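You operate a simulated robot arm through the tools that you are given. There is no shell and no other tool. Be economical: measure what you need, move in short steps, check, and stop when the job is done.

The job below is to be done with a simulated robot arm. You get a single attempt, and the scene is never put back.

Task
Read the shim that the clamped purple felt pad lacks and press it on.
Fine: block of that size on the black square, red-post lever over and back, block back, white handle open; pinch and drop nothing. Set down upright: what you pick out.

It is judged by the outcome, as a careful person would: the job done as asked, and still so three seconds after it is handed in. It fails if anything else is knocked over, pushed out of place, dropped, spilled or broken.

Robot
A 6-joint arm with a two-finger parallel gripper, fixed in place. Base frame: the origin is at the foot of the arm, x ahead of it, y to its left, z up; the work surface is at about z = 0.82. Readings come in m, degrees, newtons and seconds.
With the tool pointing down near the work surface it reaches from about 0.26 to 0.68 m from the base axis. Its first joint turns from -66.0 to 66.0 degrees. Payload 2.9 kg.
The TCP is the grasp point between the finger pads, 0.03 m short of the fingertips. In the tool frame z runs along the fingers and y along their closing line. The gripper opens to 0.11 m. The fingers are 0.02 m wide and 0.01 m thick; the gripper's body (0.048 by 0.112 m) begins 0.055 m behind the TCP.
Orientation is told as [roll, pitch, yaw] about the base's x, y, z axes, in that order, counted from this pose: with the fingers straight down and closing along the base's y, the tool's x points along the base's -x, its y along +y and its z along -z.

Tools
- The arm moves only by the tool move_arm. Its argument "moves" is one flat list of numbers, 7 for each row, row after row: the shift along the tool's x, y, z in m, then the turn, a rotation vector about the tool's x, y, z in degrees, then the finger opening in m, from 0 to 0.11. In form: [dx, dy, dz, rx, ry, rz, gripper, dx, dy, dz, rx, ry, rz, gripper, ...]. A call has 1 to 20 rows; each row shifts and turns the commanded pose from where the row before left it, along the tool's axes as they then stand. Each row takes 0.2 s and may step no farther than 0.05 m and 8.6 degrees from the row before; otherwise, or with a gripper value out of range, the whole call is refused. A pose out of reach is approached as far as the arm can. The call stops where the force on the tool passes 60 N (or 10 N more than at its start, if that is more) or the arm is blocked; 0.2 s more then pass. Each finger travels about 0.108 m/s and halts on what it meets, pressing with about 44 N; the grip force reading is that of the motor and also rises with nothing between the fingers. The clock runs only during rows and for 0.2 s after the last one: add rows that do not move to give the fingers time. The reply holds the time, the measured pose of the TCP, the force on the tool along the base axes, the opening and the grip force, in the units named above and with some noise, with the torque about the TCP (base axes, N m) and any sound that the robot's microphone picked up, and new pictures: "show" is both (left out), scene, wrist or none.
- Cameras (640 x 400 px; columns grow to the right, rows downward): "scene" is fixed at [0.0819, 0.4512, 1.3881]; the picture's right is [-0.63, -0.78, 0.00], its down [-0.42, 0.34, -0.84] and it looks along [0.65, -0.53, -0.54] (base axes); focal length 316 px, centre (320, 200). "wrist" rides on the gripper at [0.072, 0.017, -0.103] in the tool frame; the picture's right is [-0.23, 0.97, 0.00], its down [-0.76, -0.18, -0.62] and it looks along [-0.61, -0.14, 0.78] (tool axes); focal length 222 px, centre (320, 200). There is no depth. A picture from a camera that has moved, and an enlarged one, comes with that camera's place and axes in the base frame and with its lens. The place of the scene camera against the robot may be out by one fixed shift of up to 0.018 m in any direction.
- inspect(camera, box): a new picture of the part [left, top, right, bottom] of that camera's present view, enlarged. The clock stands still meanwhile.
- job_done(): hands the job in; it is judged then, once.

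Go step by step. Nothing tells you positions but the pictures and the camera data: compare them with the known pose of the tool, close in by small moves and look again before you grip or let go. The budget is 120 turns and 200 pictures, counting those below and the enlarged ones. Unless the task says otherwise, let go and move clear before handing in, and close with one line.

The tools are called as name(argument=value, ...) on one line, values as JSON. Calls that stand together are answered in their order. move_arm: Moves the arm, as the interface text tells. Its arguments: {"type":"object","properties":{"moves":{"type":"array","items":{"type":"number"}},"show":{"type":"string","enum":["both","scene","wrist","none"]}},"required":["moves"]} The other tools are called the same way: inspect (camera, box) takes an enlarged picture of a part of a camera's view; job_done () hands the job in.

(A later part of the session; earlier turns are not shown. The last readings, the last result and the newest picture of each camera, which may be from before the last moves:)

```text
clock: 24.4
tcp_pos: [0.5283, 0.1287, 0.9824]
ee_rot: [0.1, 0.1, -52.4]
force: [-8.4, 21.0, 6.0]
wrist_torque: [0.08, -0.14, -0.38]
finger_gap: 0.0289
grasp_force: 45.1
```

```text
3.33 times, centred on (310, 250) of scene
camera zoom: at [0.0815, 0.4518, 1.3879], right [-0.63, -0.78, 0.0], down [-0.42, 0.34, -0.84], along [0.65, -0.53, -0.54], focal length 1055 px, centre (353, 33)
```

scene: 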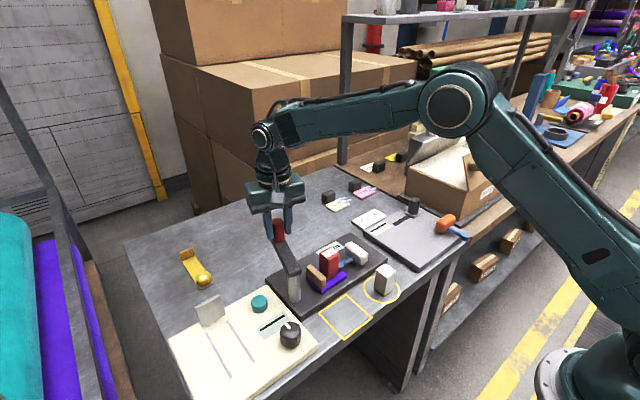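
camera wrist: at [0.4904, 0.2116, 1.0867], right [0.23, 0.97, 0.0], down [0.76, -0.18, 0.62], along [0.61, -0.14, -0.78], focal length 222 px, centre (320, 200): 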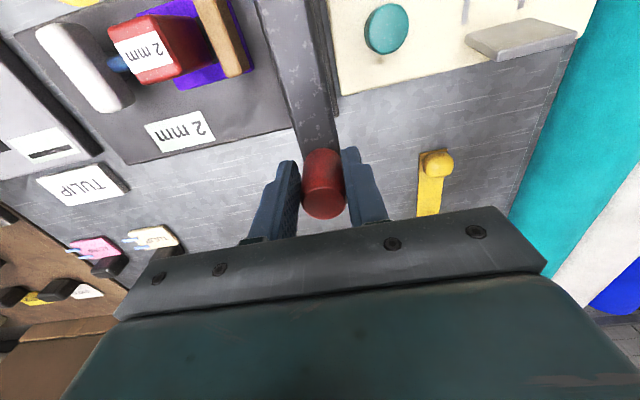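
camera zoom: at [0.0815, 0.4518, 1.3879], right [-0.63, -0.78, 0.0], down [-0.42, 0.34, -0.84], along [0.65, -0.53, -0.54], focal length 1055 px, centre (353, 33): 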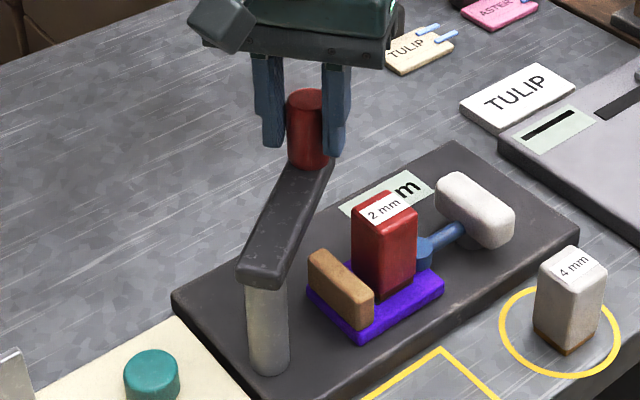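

Lever at 52°, with a 22 N inward pull showing my radius is slightly large. Correcting inward and continuing to 90°.

move_arm(moves=[0.0042, -0.0112, 0, 0, 0, 7.5, 0.015, 0.0013, -0.0112, 0, 0, 0, 7.5, 0.015, 0.0013, -0.0112, 0, 0, 0, 7.5, 0.015, 0, 0, 0, 0, 0, 0, 0.015], show="none")

inspect(camera="scene", box=[240, 190, 380, 310])

```text
clock: 25.4
tcp_pos: [0.4953, 0.1155, 0.9818]
ee_rot: [0.2, 0.0, -75.3]
force: [2.7, 4.6, 17.2]
wrist_torque: [-0.65, 0.17, -0.23]
finger_gap: 0.0288
grasp_force: 45.4
```

```text
3.33 times, centred on (310, 250) of scene
camera zoom: at [0.0817, 0.4513, 1.388], right [-0.63, -0.78, 0.0], down [-0.42, 0.34, -0.84], along [0.65, -0.53, -0.54], focal length 1055 px, centre (353, 33)
```

zoom: 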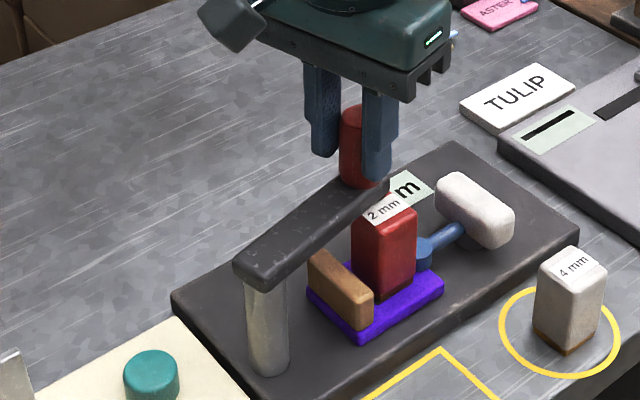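

Lever is reaching the block, with a 17 N upward reaction. Continuing 7.5° and checking.

move_arm(moves=[0.001, -0.0112, 0, 0, 0, 7.5, 0.015, 0, 0, 0, 0, 0, 0, 0.015], show="none")

inspect(camera="scene", box=[260, 210, 360, 310])

```text
clock: 26.0
tcp_pos: [0.4842, 0.1138, 0.9831]
ee_rot: [0.0, 0.0, -82.5]
force: [2.9, 5.1, 22.4]
wrist_torque: [-0.32, 0.16, -0.21]
finger_gap: 0.0285
grasp_force: 44.6
```

```text
4.00 times, centred on (310, 260) of scene
camera zoom: at [0.0816, 0.4513, 1.3881], right [-0.63, -0.78, 0.0], down [-0.42, 0.34, -0.84], along [0.65, -0.53, -0.54], focal length 1266 px, centre (360, -40)
```

zoom: 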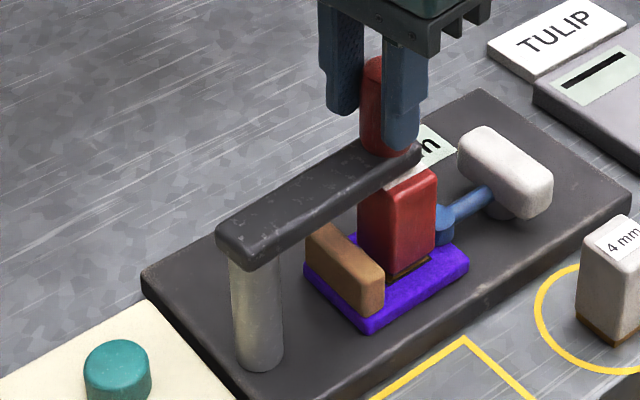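

move_arm(moves=[0.001, -0.0112, 0, 0, 0, 7.5, 0.015, 0, 0, 0, 0, 0, 0, 0.015], show="none")

inspect(camera="scene", box=[260, 210, 360, 310])

```text
clock: 26.6
tcp_pos: [0.4789, 0.1133, 0.9819]
ee_rot: [0.8, 0.2, -90.0]
force: [45.4, 8.8, -8.8]
wrist_torque: [-0.07, 0.71, 0.61]
finger_gap: 0.0284
grasp_force: 44.9
```

```text
4.00 times, centred on (310, 260) of scene
camera zoom: at [0.0834, 0.4515, 1.3879], right [-0.63, -0.78, 0.0], down [-0.42, 0.34, -0.84], along [0.65, -0.53, -0.54], focal length 1266 px, centre (360, -40)
```

zoom: 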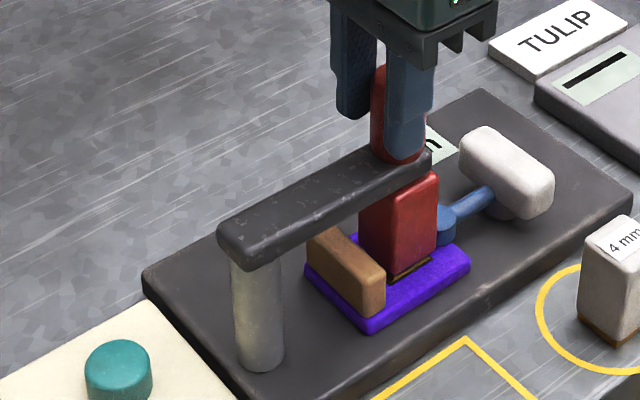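

The lever met its stop at ~88° over the block (45 N), and the block is undisturbed. Now swinging back.

move_arm(moves=[0.00075, 0.01138, 0, 0, 0, -7.5, 0.015, 0.00075, 0.01138, 0, 0, 0, -7.5, 0.015, 0.00075, 0.01138, 0, 0, 0, -7.5, 0.015, 0.00075, 0.01138, 0, 0, 0, -7.5, 0.015, 0, 0, 0, 0, 0, 0, 0.015], show="none")

inspect(camera="scene", box=[240, 190, 380, 310])

```text
clock: 27.8
tcp_pos: [0.517, 0.1241, 0.9818]
ee_rot: [0.0, 0.0, -59.9]
force: [-2.6, -0.1, 4.5]
wrist_torque: [0.34, 0.34, 0.1]
finger_gap: 0.0275
grasp_force: 44.3
```

```text
3.33 times, centred on (310, 250) of scene
camera zoom: at [0.0818, 0.4512, 1.3881], right [-0.63, -0.78, 0.0], down [-0.42, 0.34, -0.84], along [0.65, -0.53, -0.54], focal length 1055 px, centre (353, 33)
```

zoom: 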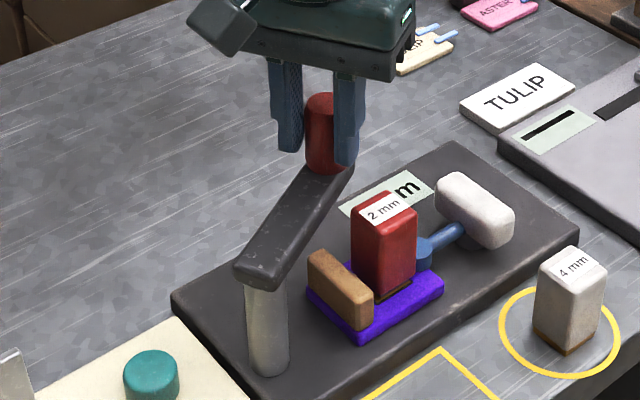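

Block still upright in place. Continuing the lever back.

move_arm(moves=[0.00075, 0.01138, 0, 0, 0, -7.5, 0.015, 0.00075, 0.01138, 0, 0, 0, -7.5, 0.015, 0.00075, 0.01138, 0, 0, 0, -7.5, 0.015, 0.00075, 0.01138, 0, 0, 0, -7.5, 0.015, 0.00075, 0.01138, 0, 0, 0, -7.5, 0.015, 0.00075, 0.01138, 0, 0, 0, -7.5, 0.015, 0, 0, 0, 0, 0, 0, 0.015], show="none")

```text
clock: 29.4
tcp_pos: [0.5569, 0.1784, 0.9813]
ee_rot: [-0.2, 0.1, -14.8]
force: [-4.2, -0.3, -9.6]
wrist_torque: [-0.02, -0.29, 0.16]
finger_gap: 0.0265
grasp_force: 45.2
```

move_arm(moves=[0.00075, 0.01138, 0, 0, 0, -7.5, 0.015, -0.001, 0.008, 0, 0, 0, -7.5, 0.015, 0, 0, 0, 0, 0, 0, 0.015])

inspect(camera="scene", box=[220, 180, 340, 280])

```text
clock: 30.2
tcp_pos: [0.5587, 0.1949, 0.9831]
ee_rot: [-0.2, 0.6, 0.1]
force: [-32.5, -6.4, -0.3]
wrist_torque: [0.09, -0.05, -0.46]
finger_gap: 0.0264
grasp_force: 44.7
camera wrist: at [0.4866, 0.2119, 1.0871], right [0.23, 0.97, -0.01], down [0.77, -0.17, 0.62], along [0.6, -0.14, -0.79], focal length 222 px, centre (320, 200)
```

scene: 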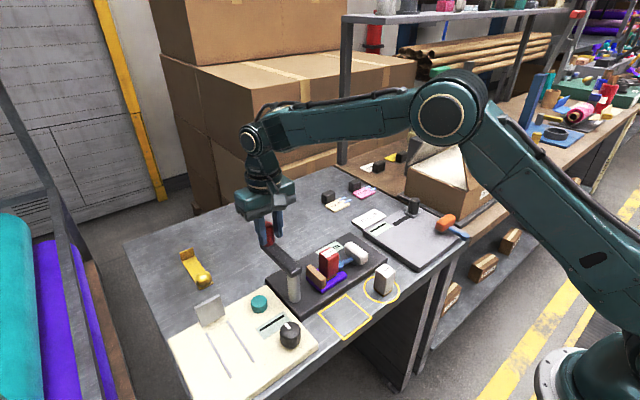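
wrist: 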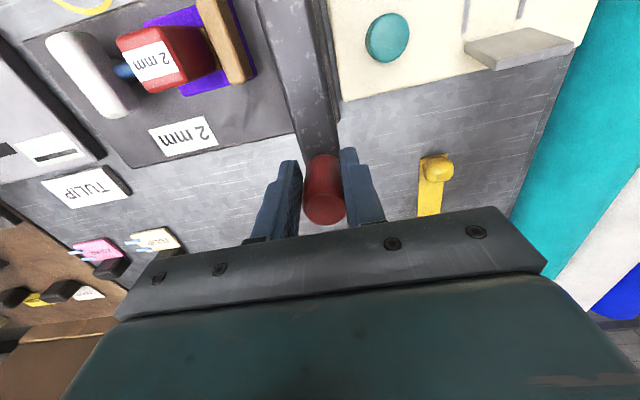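

```text
4.00 times, centred on (280, 230) of scene
camera zoom: at [0.081, 0.451, 1.3882], right [-0.63, -0.78, 0.0], down [-0.42, 0.34, -0.84], along [0.65, -0.53, -0.54], focal length 1266 px, centre (480, 80)
```

zoom: 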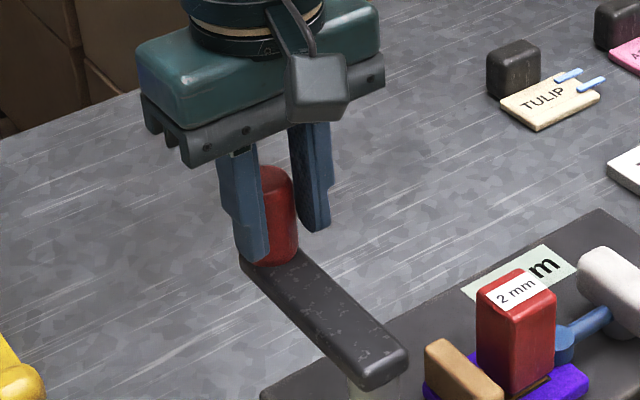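

The lever is back at its start. Relieving the radial force, opening and rising.

move_arm(moves=[0.003, 0, 0, 0, 0, 0, 0.015, 0.001, 0.001, 0, 0, 0, 0, 0.015, 0, 0, 0, 0, 0, 0, 0.035, 0, 0, 0, 0, 0, 0, 0.06, 0, 0, 0, 0, 0, 0, 0.06, 0, 0, -0.03, 0, 0, 0, 0.06, 0, 0, -0.04, 0, 0, 0, 0.06, 0, 0, 0, 0, 0, 0, 0.06])

inspect(camera="scene", box=[240, 200, 400, 320])

```text
clock: 32.0
tcp_pos: [0.5587, 0.196, 1.0516]
ee_rot: [0.0, 0.0, 0.0]
force: [-0.1, -0.2, 0.7]
wrist_torque: [0.0, 0.06, 0.01]
finger_gap: 0.0599
grasp_force: 0.1
camera wrist: at [0.4849, 0.213, 1.1562], right [0.23, 0.97, 0.0], down [0.76, -0.18, 0.62], along [0.61, -0.14, -0.78], focal length 222 px, centre (320, 200)
```

scene: 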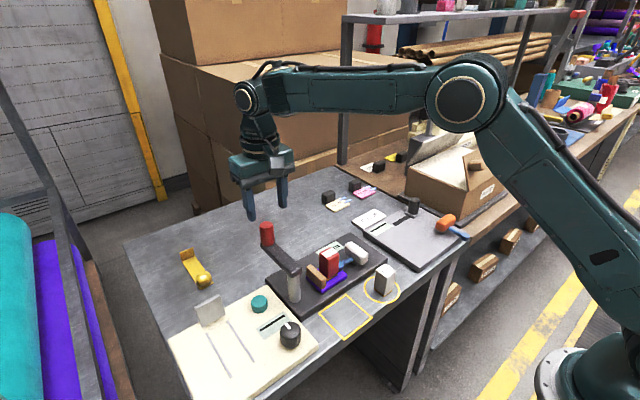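
wrist: 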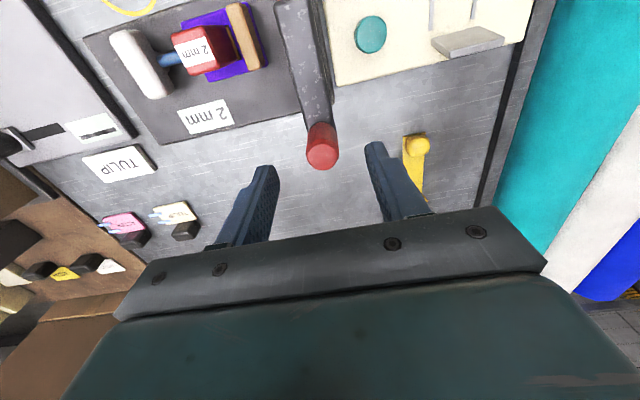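

```text
3.33 times, centred on (320, 260) of scene
camera zoom: at [0.0819, 0.4512, 1.3881], right [-0.63, -0.78, 0.0], down [-0.42, 0.34, -0.84], along [0.65, -0.53, -0.54], focal length 1055 px, centre (320, 0)
```

zoom: 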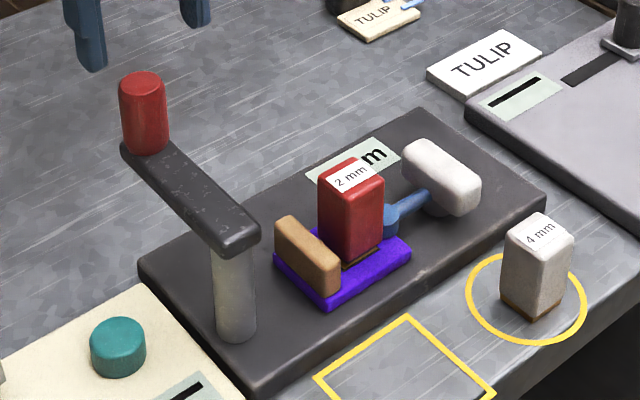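

Lever and block look right. Returning over the block with yaw 90 and partly descending.

move_arm(moves=[0.0262, -0.0321, 0, 0, 0, 0, 0.06, 0.0262, -0.0321, 0, 0, 0, 0, 0.06, 0.0262, -0.0321, 0, 0, 0, 0, 0.06, 0, 0, 0, 0, 0, -8.1818, 0.06, 0, 0, 0, 0, 0, -8.1818, 0.06, 0, 0, 0, 0, 0, -8.1818, 0.06, 0, 0, 0, 0, 0, -8.1818, 0.06, 0, 0, 0, 0, 0, -8.1818, 0.06, 0, 0, 0, 0, 0, -8.1818, 0.06, 0, 0, 0, 0, 0, -8.1818, 0.06, 0, 0, 0, 0, 0, -8.1818, 0.06, 0, 0, 0, 0, 0, -8.1818, 0.06, 0, 0, 0, 0, 0, -8.1818, 0.06, 0, 0, 0, 0, 0, -8.1818, 0.06, 0, 0, 0.04, 0, 0, 0, 0.06, 0, 0, 0.04, 0, 0, 0, 0.06, 0, 0, 0, 0, 0, 0, 0.06])

```text
clock: 35.6
tcp_pos: [0.4795, 0.1008, 0.9698]
ee_rot: [0.0, -0.1, 90.0]
force: [-0.4, 0.0, -0.3]
wrist_torque: [0.0, -0.01, 0.02]
finger_gap: 0.0602
grasp_force: 0.0
camera wrist: at [0.4626, 0.0283, 1.0748], right [-0.97, 0.23, 0.0], down [0.18, 0.76, 0.62], along [0.14, 0.61, -0.78], focal length 222 px, centre (320, 200)
```

scene: 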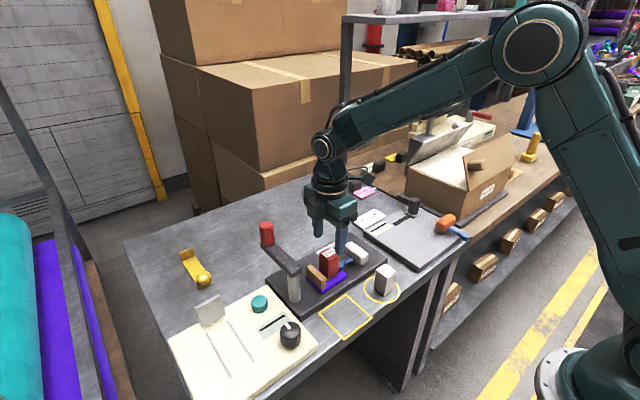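
wrist: 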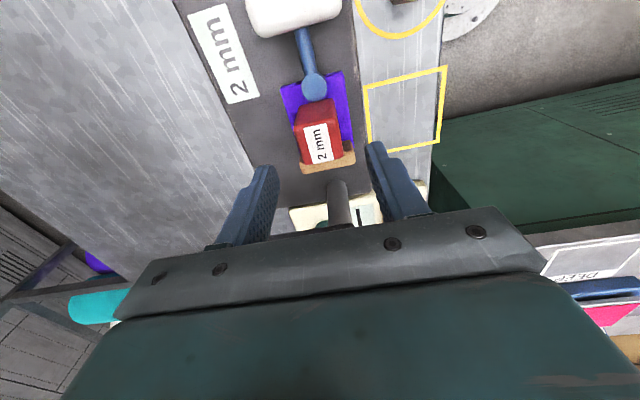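

Aligned with the block; descending and gripping.

move_arm(moves=[0.001, 0, 0.03, 0, 0, 0, 0.06, 0, 0, 0.03, 0, 0, 0, 0.06, 0, 0, 0.0125, 0, 0, 0, 0.06, 0, 0, 0, 0, 0, 0, 0.06, 0, 0, 0, 0, 0, 0, 0.045, 0, 0, 0, 0, 0, 0, 0.02, 0, 0, 0, 0, 0, 0, 0.02, 0, 0, 0, 0, 0, 0, 0.02])

```text
clock: 37.4
tcp_pos: [0.4787, 0.1011, 0.8981]
ee_rot: [-0.1, 0.0, 90.1]
force: [0.1, 0.3, 0.6]
wrist_torque: [-0.01, 0.03, -0.01]
finger_gap: 0.0333
grasp_force: 44.2
camera wrist: at [0.4622, 0.0277, 1.002], right [-0.97, 0.23, 0.0], down [0.18, 0.76, 0.62], along [0.14, 0.61, -0.78], focal length 222 px, centre (320, 200)
```

scene: 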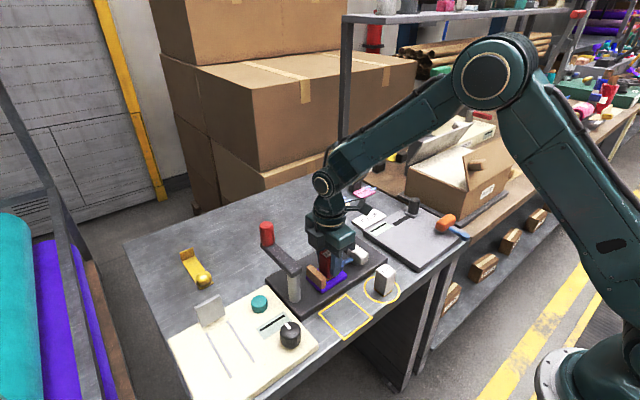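
wrist: 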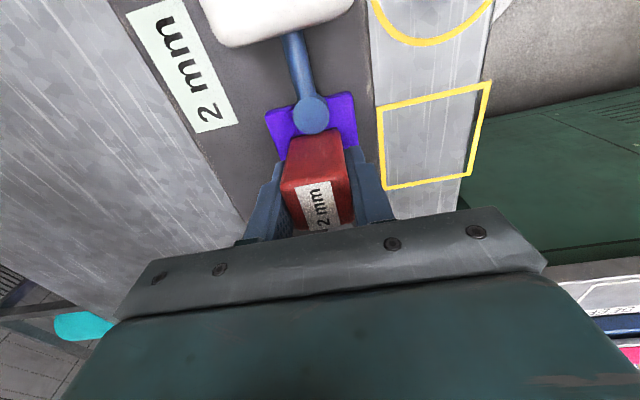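

Gripped. Lifting slowly and checking what stays on the pad.

move_arm(moves=[0, 0, -0.01, 0, 0, 0, 0.02, 0, 0, -0.02, 0, 0, 0, 0.02, 0, 0, -0.04, 0, 0, 0, 0.02, 0, 0, 0, 0, 0, 0, 0.02], show="none")

inspect(camera="scene", box=[280, 210, 380, 310])

inspect(camera="wrist", box=[240, 20, 400, 160])

```text
clock: 38.4
tcp_pos: [0.4783, 0.1017, 0.9694]
ee_rot: [0.0, 0.0, 90.1]
force: [-0.1, -0.3, -1.3]
wrist_torque: [0.01, -0.02, 0.01]
finger_gap: 0.0335
grasp_force: 44.1
```

```text
4.00 times, centred on (330, 260) of scene
camera zoom: at [0.0819, 0.4512, 1.3881], right [-0.63, -0.78, 0.0], down [-0.42, 0.34, -0.84], along [0.65, -0.53, -0.54], focal length 1266 px, centre (280, -40)
```

zoom: 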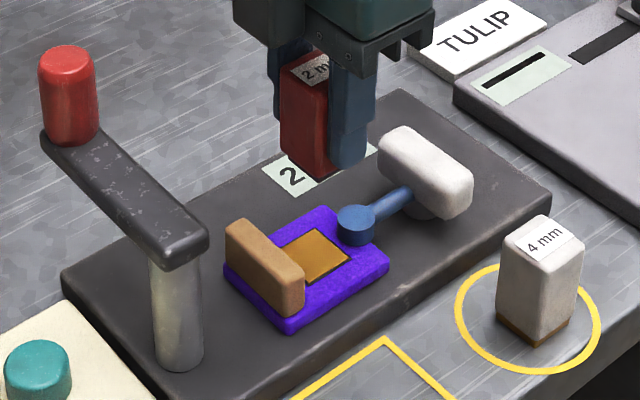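

```text
2.86 times, centred on (320, 90) of wrist
camera zoom: at [0.4609, 0.0269, 1.0738], right [-0.97, 0.23, 0.0], down [0.18, 0.76, 0.62], along [0.14, 0.61, -0.78], focal length 635 px, centre (320, 514)
```

zoom: 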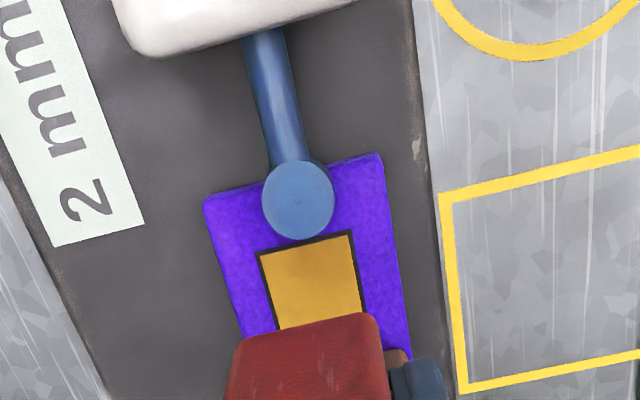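

The amber shim is stuck on the black square. Taking the block back to its yellow square.

move_arm(moves=[-0.0095, 0.0312, 0, 0, 0, 0, 0.02, -0.0095, 0.0312, 0, 0, 0, 0, 0.02, -0.0095, 0.0311, 0, 0, 0, 0, 0.02, 0, 0, 0.03, 0, 0, 0, 0.02, 0, 0, 0.03, 0, 0, 0, 0.02, 0, 0, 0.02, 0, 0, 0, 0.02, 0, 0, 0, 0, 0, 0, 0.02])

inspect(camera="wrist", box=[220, 60, 400, 220])

inspect(camera="scene", box=[300, 250, 400, 350])

```text
clock: 40.0
tcp_pos: [0.3842, 0.1287, 0.8892]
ee_rot: [0.0, 0.0, 90.1]
force: [-0.2, 0.3, -1.2]
wrist_torque: [-0.03, 0.0, -0.03]
finger_gap: 0.0332
grasp_force: 44.1
camera wrist: at [0.3673, 0.0559, 0.9938], right [-0.97, 0.23, 0.0], down [0.18, 0.76, 0.62], along [0.14, 0.61, -0.78], focal length 222 px, centre (320, 200)
```

scene: 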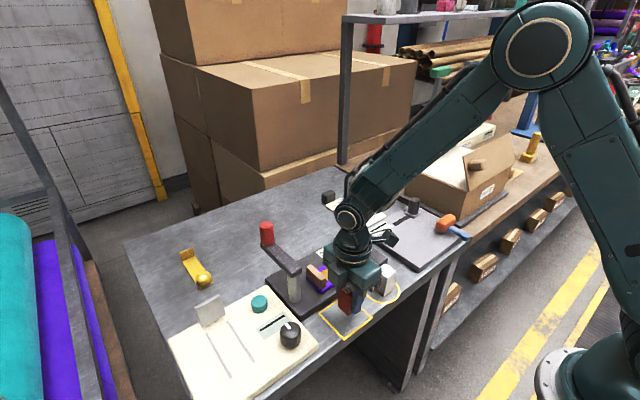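
wrist: 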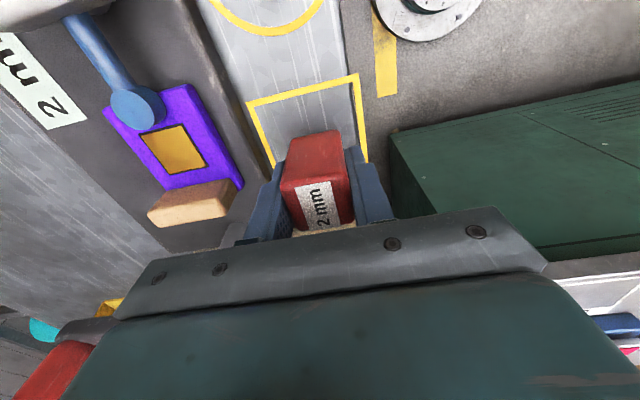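

```text
2.50 times, centred on (310, 140) of wrist
camera zoom: at [0.3673, 0.0559, 0.9938], right [-0.97, 0.23, 0.0], down [0.18, 0.76, 0.62], along [0.14, 0.61, -0.78], focal length 555 px, centre (345, 350)
```

zoom: 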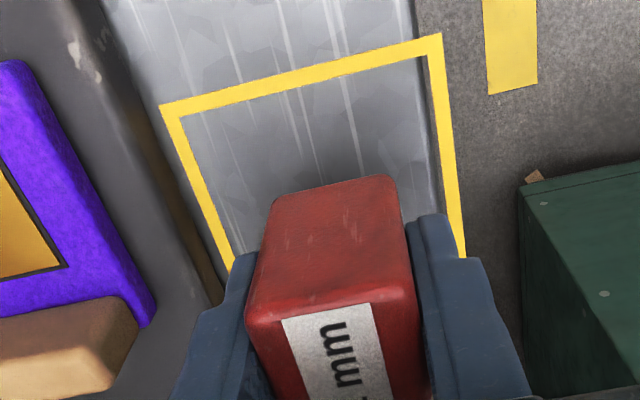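

```text
4.00 times, centred on (350, 300) of scene
camera zoom: at [0.0819, 0.4512, 1.3881], right [-0.63, -0.78, 0.0], down [-0.42, 0.34, -0.84], along [0.65, -0.53, -0.54], focal length 1266 px, centre (200, -200)
```

zoom: 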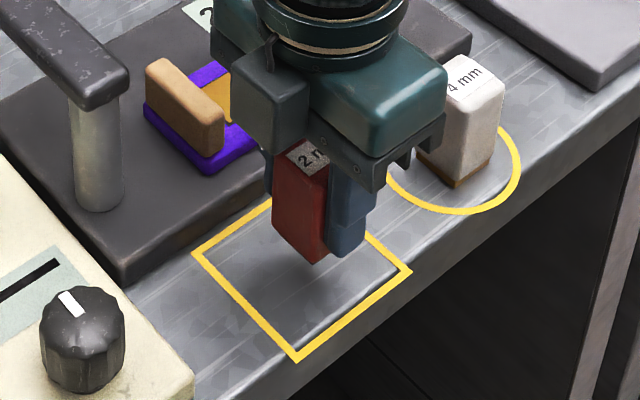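

Yellow square centre ≈ (0.389, 0.130). Lowering gently.

move_arm(moves=[-0.0013, -0.002, 0.01, 0, 0, 0, 0.02, 0, 0, 0.01, 0, 0, 0, 0.02, 0, 0, 0.003, 0, 0, 0, 0.02, 0, 0, 0, 0, 0, 0, 0.02], show="none")

inspect(camera="scene", box=[300, 250, 400, 350])

```text
clock: 41.0
tcp_pos: [0.3875, 0.1312, 0.8667]
ee_rot: [0.0, 0.0, 90.1]
force: [0.7, 0.4, -0.7]
wrist_torque: [-0.01, -0.03, 0.0]
finger_gap: 0.0332
grasp_force: 43.7
```

```text
4.00 times, centred on (350, 300) of scene
camera zoom: at [0.0819, 0.4512, 1.3881], right [-0.63, -0.78, 0.0], down [-0.42, 0.34, -0.84], along [0.65, -0.53, -0.54], focal length 1266 px, centre (200, -200)
```

zoom: 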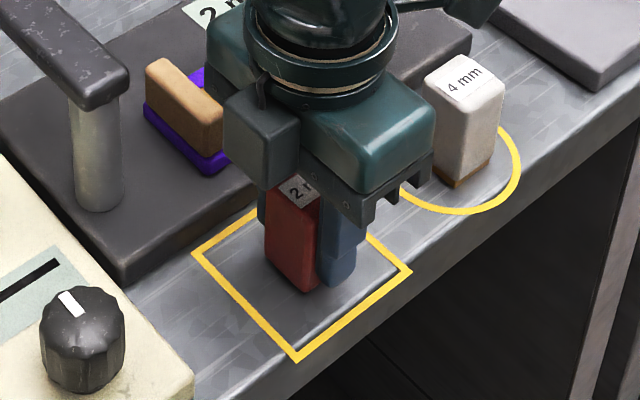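

move_arm(moves=[0, 0, 0.002, 0, 0, 0, 0.02, 0, 0, 0.001, 0, 0, 0, 0.02, 0, 0, 0, 0, 0, 0, 0.02], show="none")

```text
clock: 41.8
tcp_pos: [0.3874, 0.1308, 0.8657]
ee_rot: [-0.1, -0.1, 90.0]
force: [-11.8, -0.5, 44.4]
wrist_torque: [-0.02, 0.47, -0.01]
finger_gap: 0.0337
grasp_force: 44.0
```

Contact with the table. Easing up 2.5 mm of preload and releasing.

move_arm(moves=[0, 0, -0.0022, 0, 0, 0, 0.02, 0, 0, 0, 0, 0, 0, 0.02], show="none")

```text
clock: 42.4
tcp_pos: [0.3884, 0.1296, 0.8638]
ee_rot: [0.0, 0.0, 90.0]
force: [-0.5, 3.7, 8.0]
wrist_torque: [0.32, -0.03, 0.02]
finger_gap: 0.0335
grasp_force: 43.6
```

move_arm(moves=[0, 0, 0, 0, 0, 0, 0.035, 0, 0, 0, 0, 0, 0, 0.045, 0, 0, 0, 0, 0, 0, 0.055, 0, 0, 0, 0, 0, 0, 0.055, 0, 0, -0.02, 0, 0, 0, 0.055, 0, 0, -0.04, 0, 0, 0, 0.055, 0, 0, -0.05, 0, 0, 0, 0.055, 0, 0, -0.03, 0, 0, 0, 0.055, 0, 0, 0, 0, 0, 0, 0.055])

inspect(camera="scene", box=[280, 220, 420, 350])

inspect(camera="wrist", box=[120, 0, 380, 200])

```text
clock: 44.4
tcp_pos: [0.3853, 0.1315, 1.0053]
ee_rot: [0.0, 0.0, 90.0]
force: [-0.5, 0.7, -0.4]
wrist_torque: [-0.03, 0.0, 0.02]
finger_gap: 0.0551
grasp_force: 0.1
camera wrist: at [0.3699, 0.0587, 1.1095], right [-0.97, 0.23, 0.0], down [0.18, 0.76, 0.62], along [0.14, 0.61, -0.78], focal length 222 px, centre (320, 200)
```

scene: 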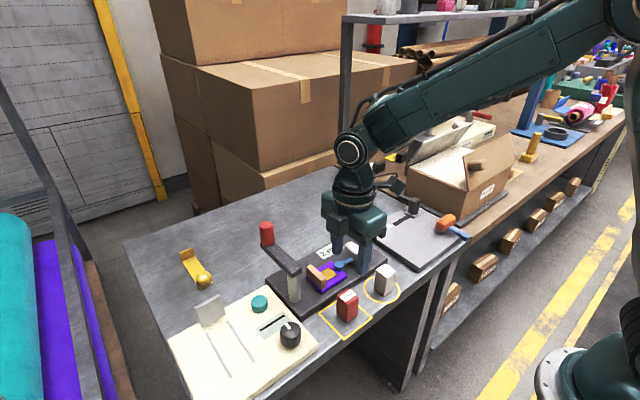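
wrist: 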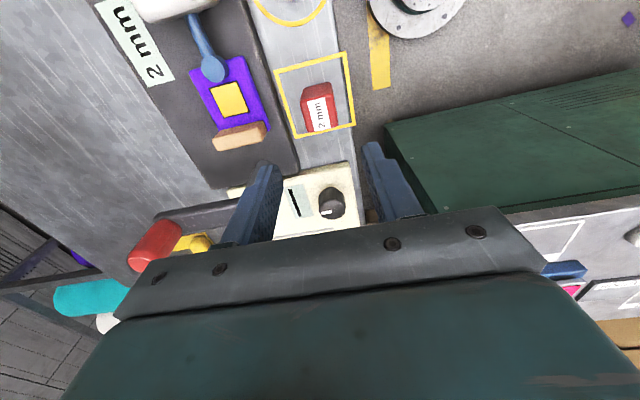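

```text
3.08 times, centred on (350, 285) of scene
camera zoom: at [0.0819, 0.4512, 1.3881], right [-0.63, -0.78, 0.0], down [-0.42, 0.34, -0.84], along [0.65, -0.53, -0.54], focal length 974 px, centre (228, -62)
```

zoom: 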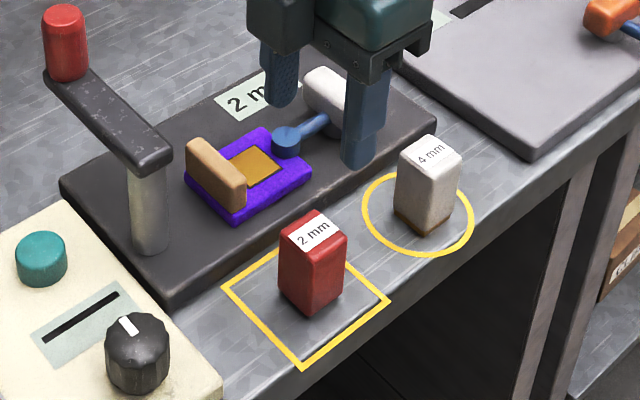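

```text
2.00 times, centred on (250, 100) of wrist
camera zoom: at [0.3699, 0.0587, 1.1095], right [-0.97, 0.23, 0.0], down [0.18, 0.76, 0.62], along [0.14, 0.61, -0.78], focal length 444 px, centre (460, 400)
```

zoom: 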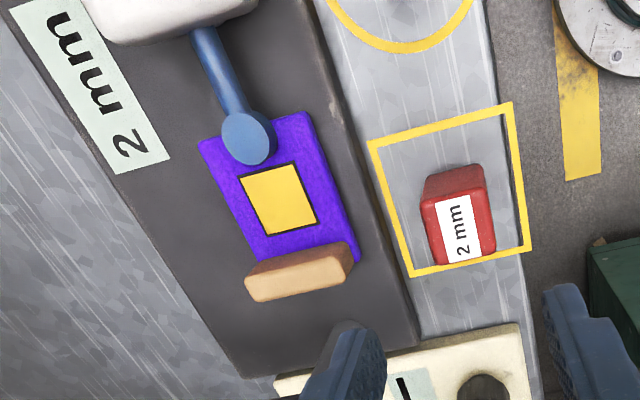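

Block is back in its square, upright, and the shim is on. Now the white handle. I'll compare it with the orange one and look from closer.

inspect(camera="scene", box=[410, 195, 490, 255])

move_arm(moves=[0.03, -0.03, -0.01, 0, 0, 0, 0.08, 0.03, -0.03, -0.02, 0, 0, 0, 0.08, 0.02, -0.02, -0.02, 0, 0, 0, 0.08, 0, 0, 0, 0, 0, 8.1818, 0.08, 0, 0, 0, 0, 0, 8.1818, 0.08, 0, 0, 0, 0, 0, 8.1818, 0.08, 0, 0, 0, 0, 0, 8.1818, 0.08, 0, 0, 0, 0, 0, 8.1818, 0.08, 0, 0, 0, 0, 0, 8.1818, 0.08, 0, 0, 0, 0, 0, 8.1818, 0.08, 0, 0, 0, 0, 0, 8.1818, 0.08, 0, 0, 0, 0, 0, 8.1818, 0.08, 0, 0, 0, 0, 0, 8.1818, 0.08, 0, 0, 0, 0, 0, 8.1818, 0.08, 0, -0.032, 0, 0, 0, 0, 0.08, 0, 0, 0, 0, 0, 0, 0.08])

```text
6.67 times, centred on (450, 225) of scene
camera zoom: at [0.0819, 0.4512, 1.3881], right [-0.63, -0.78, 0.0], down [-0.42, 0.34, -0.84], along [0.65, -0.53, -0.54], focal length 2110 px, centre (-547, 33)
```

zoom: 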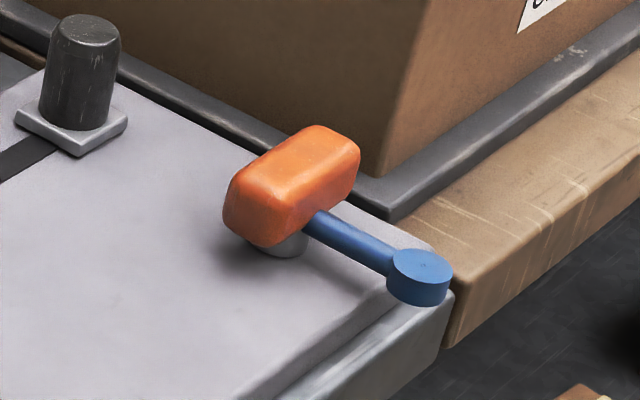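

```text
clock: 47.8
tcp_pos: [0.4679, 0.0173, 1.0553]
ee_rot: [0.0, 0.0, -0.1]
force: [-0.6, 0.5, 0.9]
wrist_torque: [0.03, 0.02, 0.0]
finger_gap: 0.0802
grasp_force: 0.1
camera wrist: at [0.3946, 0.0338, 1.1593], right [0.23, 0.97, 0.0], down [0.76, -0.18, 0.62], along [0.61, -0.14, -0.78], focal length 222 px, centre (320, 200)
```

scene: 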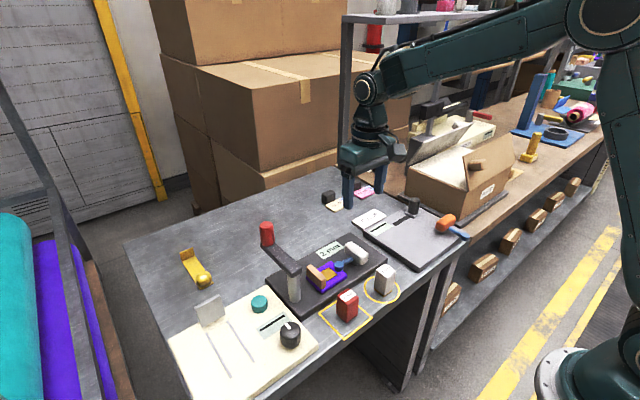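
wrist: 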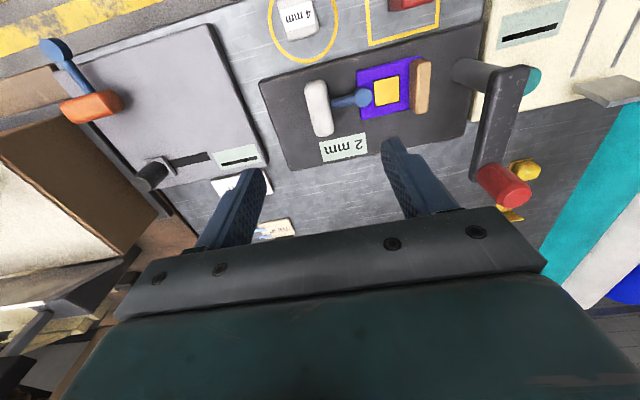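

The orange clamp's arm turns about a vertical post. The white bar should likewise rotate about its post. Zooming in to measure bar height and position.

inspect(camera="wrist", box=[260, 20, 460, 180])

inspect(camera="scene", box=[300, 220, 410, 300])

```text
2.50 times, centred on (360, 100) of wrist
camera zoom: at [0.3946, 0.0338, 1.1593], right [0.23, 0.97, 0.0], down [0.76, -0.18, 0.62], along [0.61, -0.14, -0.78], focal length 555 px, centre (220, 450)
```

zoom: 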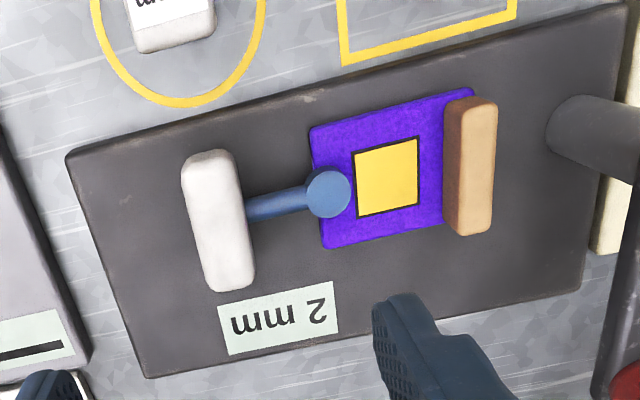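

```text
5.00 times, centred on (355, 260) of scene
camera zoom: at [0.0819, 0.4512, 1.3881], right [-0.63, -0.78, 0.0], down [-0.42, 0.34, -0.84], along [0.65, -0.53, -0.54], focal length 1583 px, centre (145, -100)
```

zoom: 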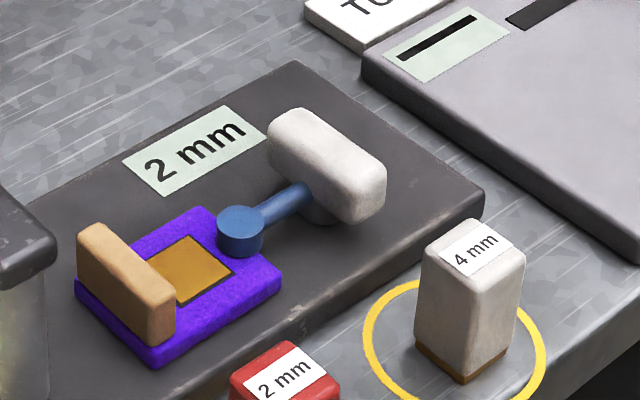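

Bar: centre ≈ (0.475, 0.017), 63 mm long along x, top z≈0.886. I'll grip it by its ends, turning to yaw −90 and coming down partway.

move_arm(moves=[-0.007, 0, 0, 0, 0, 0, 0.09, 0, 0, 0, 0, 0, 8.1818, 0.09, 0, 0, 0, 0, 0, 8.1818, 0.09, 0, 0, 0, 0, 0, 8.1818, 0.09, 0, 0, 0, 0, 0, 8.1818, 0.09, 0, 0, 0, 0, 0, 8.1818, 0.09, 0, 0, 0, 0, 0, 8.1818, 0.09, 0, 0, 0, 0, 0, 8.1818, 0.09, 0, 0, 0, 0, 0, 8.1818, 0.09, 0, 0, 0, 0, 0, 8.1818, 0.09, 0, 0, 0, 0, 0, 8.1818, 0.09, 0, 0, 0, 0, 0, 8.1818, 0.09, 0, 0, 0.04, 0, 0, 0, 0.09, 0, 0, 0.04, 0, 0, 0, 0.09, 0, 0, 0.03, 0, 0, 0, 0.09, 0, 0, 0, 0, 0, 0, 0.09])

inspect(camera="scene", box=[310, 210, 410, 290])

inspect(camera="wrist", box=[200, 60, 440, 260])

```text
clock: 51.2
tcp_pos: [0.473, 0.0193, 0.9446]
ee_rot: [0.0, 0.0, -90.0]
force: [-0.1, 1.1, 0.6]
wrist_torque: [0.02, 0.0, 0.04]
finger_gap: 0.09
grasp_force: 0.1
camera wrist: at [0.4897, 0.0901, 1.0484], right [0.97, -0.23, 0.0], down [-0.18, -0.76, 0.62], along [-0.14, -0.61, -0.78], focal length 222 px, centre (320, 200)
```

scene: 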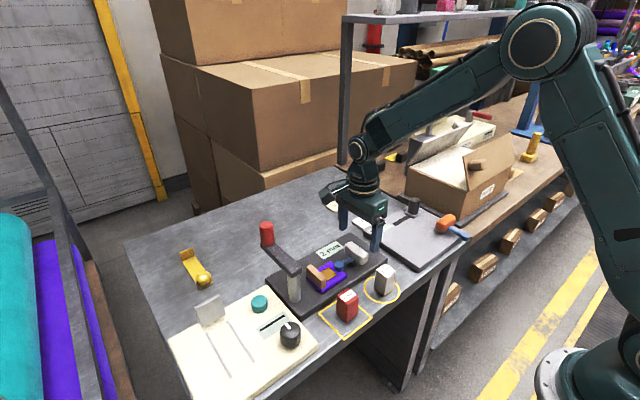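
wrist: 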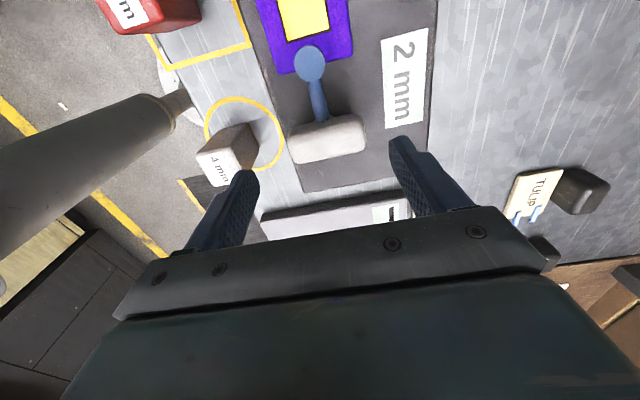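

```text
5.00 times, centred on (360, 250) of scene
camera zoom: at [0.0819, 0.4512, 1.3881], right [-0.63, -0.78, 0.0], down [-0.42, 0.34, -0.84], along [0.65, -0.53, -0.54], focal length 1583 px, centre (120, -50)
```

zoom: 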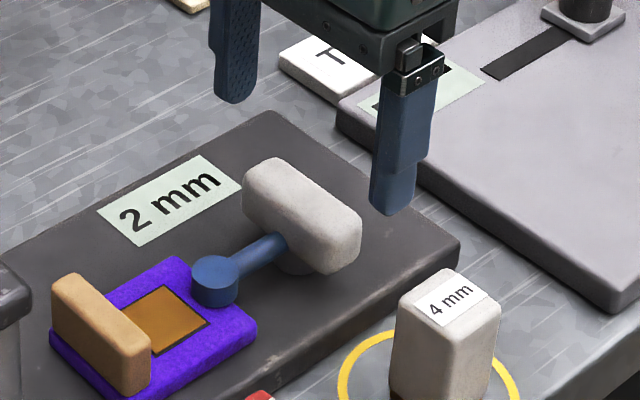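

```text
2.00 times, centred on (320, 160) of wrist
camera zoom: at [0.4897, 0.0901, 1.0484], right [0.97, -0.23, 0.0], down [-0.18, -0.76, 0.62], along [-0.14, -0.61, -0.78], focal length 444 px, centre (320, 280)
```

zoom: 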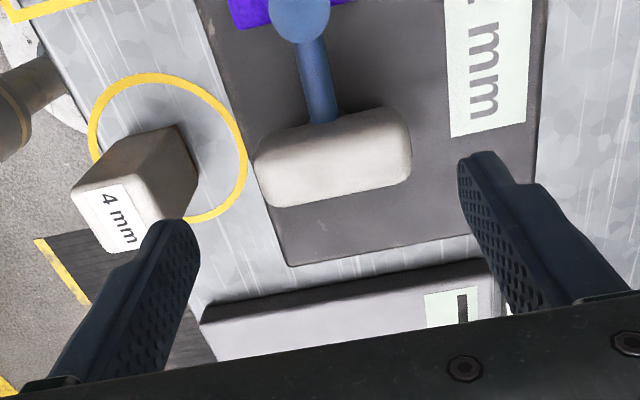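

Lowering around the bar ends (shift +4 mm x, −2.5 mm y) and checking.

move_arm(moves=[-0.0025, 0.004, 0.015, 0, 0, 0, 0.09, 0, 0, 0.02, 0, 0, 0, 0.09, 0, 0, 0.015, 0, 0, 0, 0.09, 0, 0, 0.0085, 0, 0, 0, 0.09, 0, 0, 0, 0, 0, 0, 0.09], show="wrist")

inspect(camera="scene", box=[310, 210, 410, 290])

```text
clock: 52.4
tcp_pos: [0.4796, 0.0168, 0.8864]
ee_rot: [0.1, 0.0, -89.9]
force: [1.1, -0.3, 0.5]
wrist_torque: [-0.03, 0.02, 0.02]
finger_gap: 0.09
grasp_force: 0.1
camera wrist: at [0.4954, 0.0881, 0.9906], right [0.97, -0.23, 0.0], down [-0.18, -0.76, 0.62], along [-0.14, -0.61, -0.78], focal length 222 px, centre (320, 200)
```

wrist: 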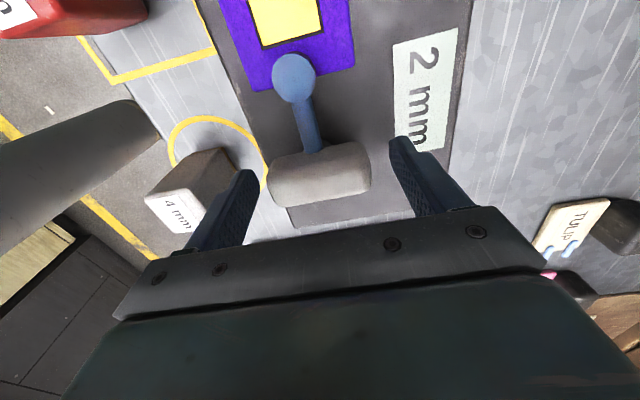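

```text
5.00 times, centred on (360, 250) of scene
camera zoom: at [0.0819, 0.4512, 1.3881], right [-0.63, -0.78, 0.0], down [-0.42, 0.34, -0.84], along [0.65, -0.53, -0.54], focal length 1583 px, centre (120, -50)
```

zoom: 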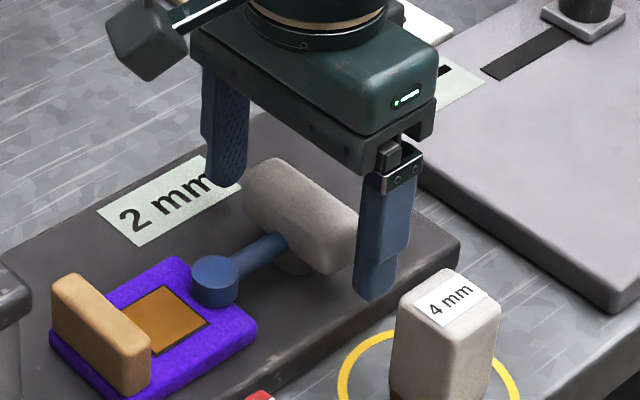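

The fingers straddle the bar. Closing gently.

move_arm(moves=[0, 0, 0, 0, 0, 0, 0.075, 0, 0, 0, 0, 0, 0, 0.06, 0, 0, 0, 0, 0, 0, 0.045, 0, 0, 0, 0, 0, 0, 0.045])

```text
clock: 53.4
tcp_pos: [0.4788, 0.0159, 0.8862]
ee_rot: [-0.1, 0.0, -90.1]
force: [-9.5, 0.0, 1.5]
wrist_torque: [0.08, 0.06, 0.01]
finger_gap: 0.0638
grasp_force: 45.2
camera wrist: at [0.4947, 0.0882, 0.9906], right [0.97, -0.23, 0.0], down [-0.18, -0.76, 0.62], along [-0.14, -0.61, -0.78], focal length 222 px, centre (320, 200)
```

scene: 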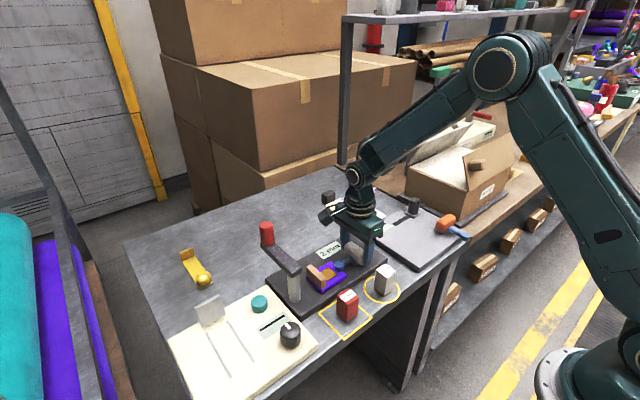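
wrist: 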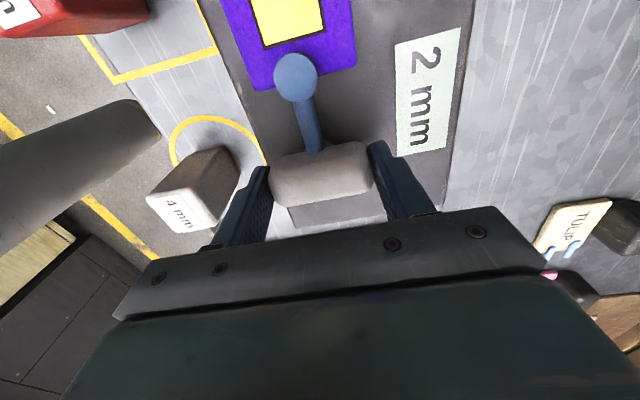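

Gripped at 64 mm. Testing a small counterclockwise turn.

move_arm(moves=[0, -0.001, 0, 0, 0, -4, 0.045, 0, 0, 0, 0, 0, -5, 0.045, 0, 0, 0, 0, 0, 0, 0.045], show="wrist")

```text
clock: 54.2
tcp_pos: [0.4784, 0.0165, 0.8862]
ee_rot: [0.0, 0.0, -80.8]
force: [-2.3, -3.8, -2.5]
wrist_torque: [0.45, 1.1, -0.01]
finger_gap: 0.064
grasp_force: 44.2
camera wrist: at [0.4826, 0.0899, 0.9907], right [1.0, -0.07, 0.0], down [-0.06, -0.78, 0.62], along [-0.04, -0.62, -0.78], focal length 222 px, centre (320, 200)
```

wrist: 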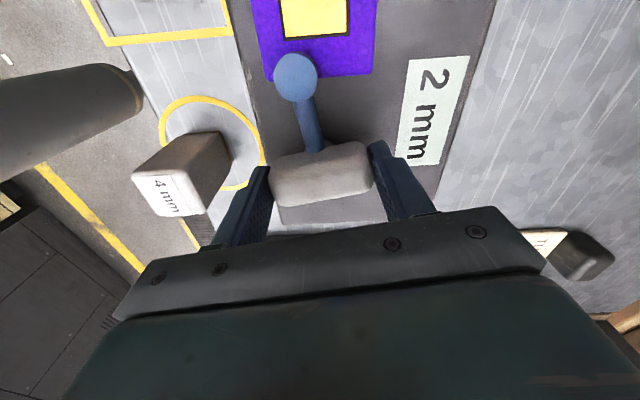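

It turns freely. Continuing counterclockwise.

move_arm(moves=[0, 0, 0, 0, 0, -8, 0.045, 0, 0, 0, 0, 0, -8, 0.045, 0, 0, 0, 0, 0, -8, 0.045, 0, 0, 0, 0, 0, -8, 0.045, 0, 0, 0, 0, 0, 0, 0.045])

```text
clock: 55.4
tcp_pos: [0.4764, 0.0162, 0.8866]
ee_rot: [0.0, 0.0, -48.9]
force: [-2.6, -4.9, -7.4]
wrist_torque: [-0.13, -0.5, 0.03]
finger_gap: 0.0637
grasp_force: 45.1
camera wrist: at [0.4418, 0.0811, 0.9907], right [0.88, 0.47, 0.0], down [0.37, -0.69, 0.62], along [0.29, -0.55, -0.78], focal length 222 px, centre (320, 200)
```

scene: 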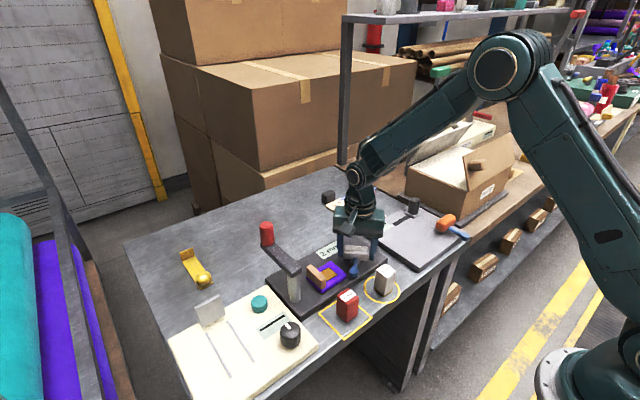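
wrist: 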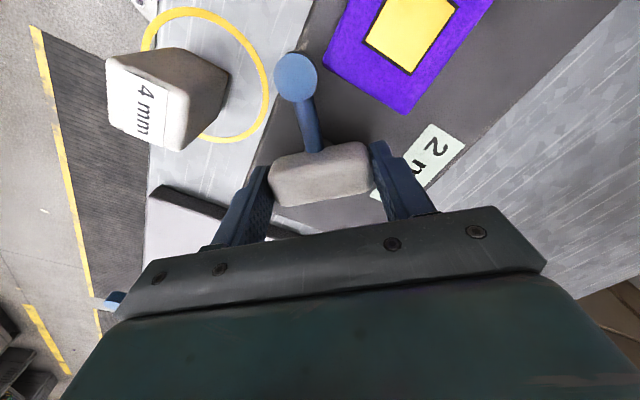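

The clamp foot is off the pad. Continuing toward 90°.

move_arm(moves=[0, 0, 0, 0, 0, -8, 0.045, 0, 0, 0, 0, 0, -8, 0.045, 0, 0, 0, 0, 0, -8, 0.045, 0, 0, 0, 0, 0, 0, 0.045])

```text
clock: 56.4
tcp_pos: [0.4772, 0.0159, 0.8859]
ee_rot: [-0.1, 0.0, -24.9]
force: [-4.8, -9.8, -15.4]
wrist_torque: [0.3, -1.09, 0.03]
finger_gap: 0.0639
grasp_force: 44.5
camera wrist: at [0.418, 0.0609, 0.9908], right [0.62, 0.79, 0.0], down [0.62, -0.48, 0.62], along [0.49, -0.38, -0.78], focal length 222 px, centre (320, 200)
```

scene: 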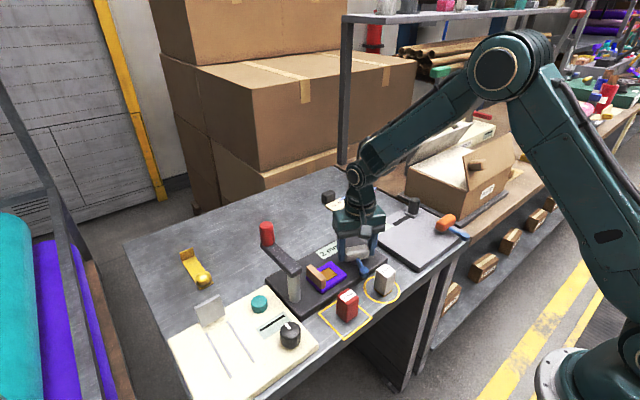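
wrist: 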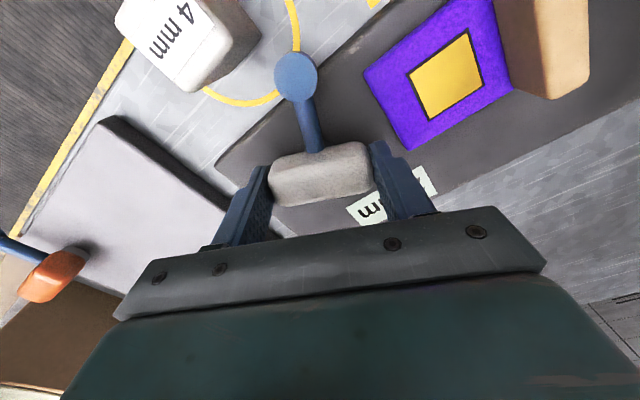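

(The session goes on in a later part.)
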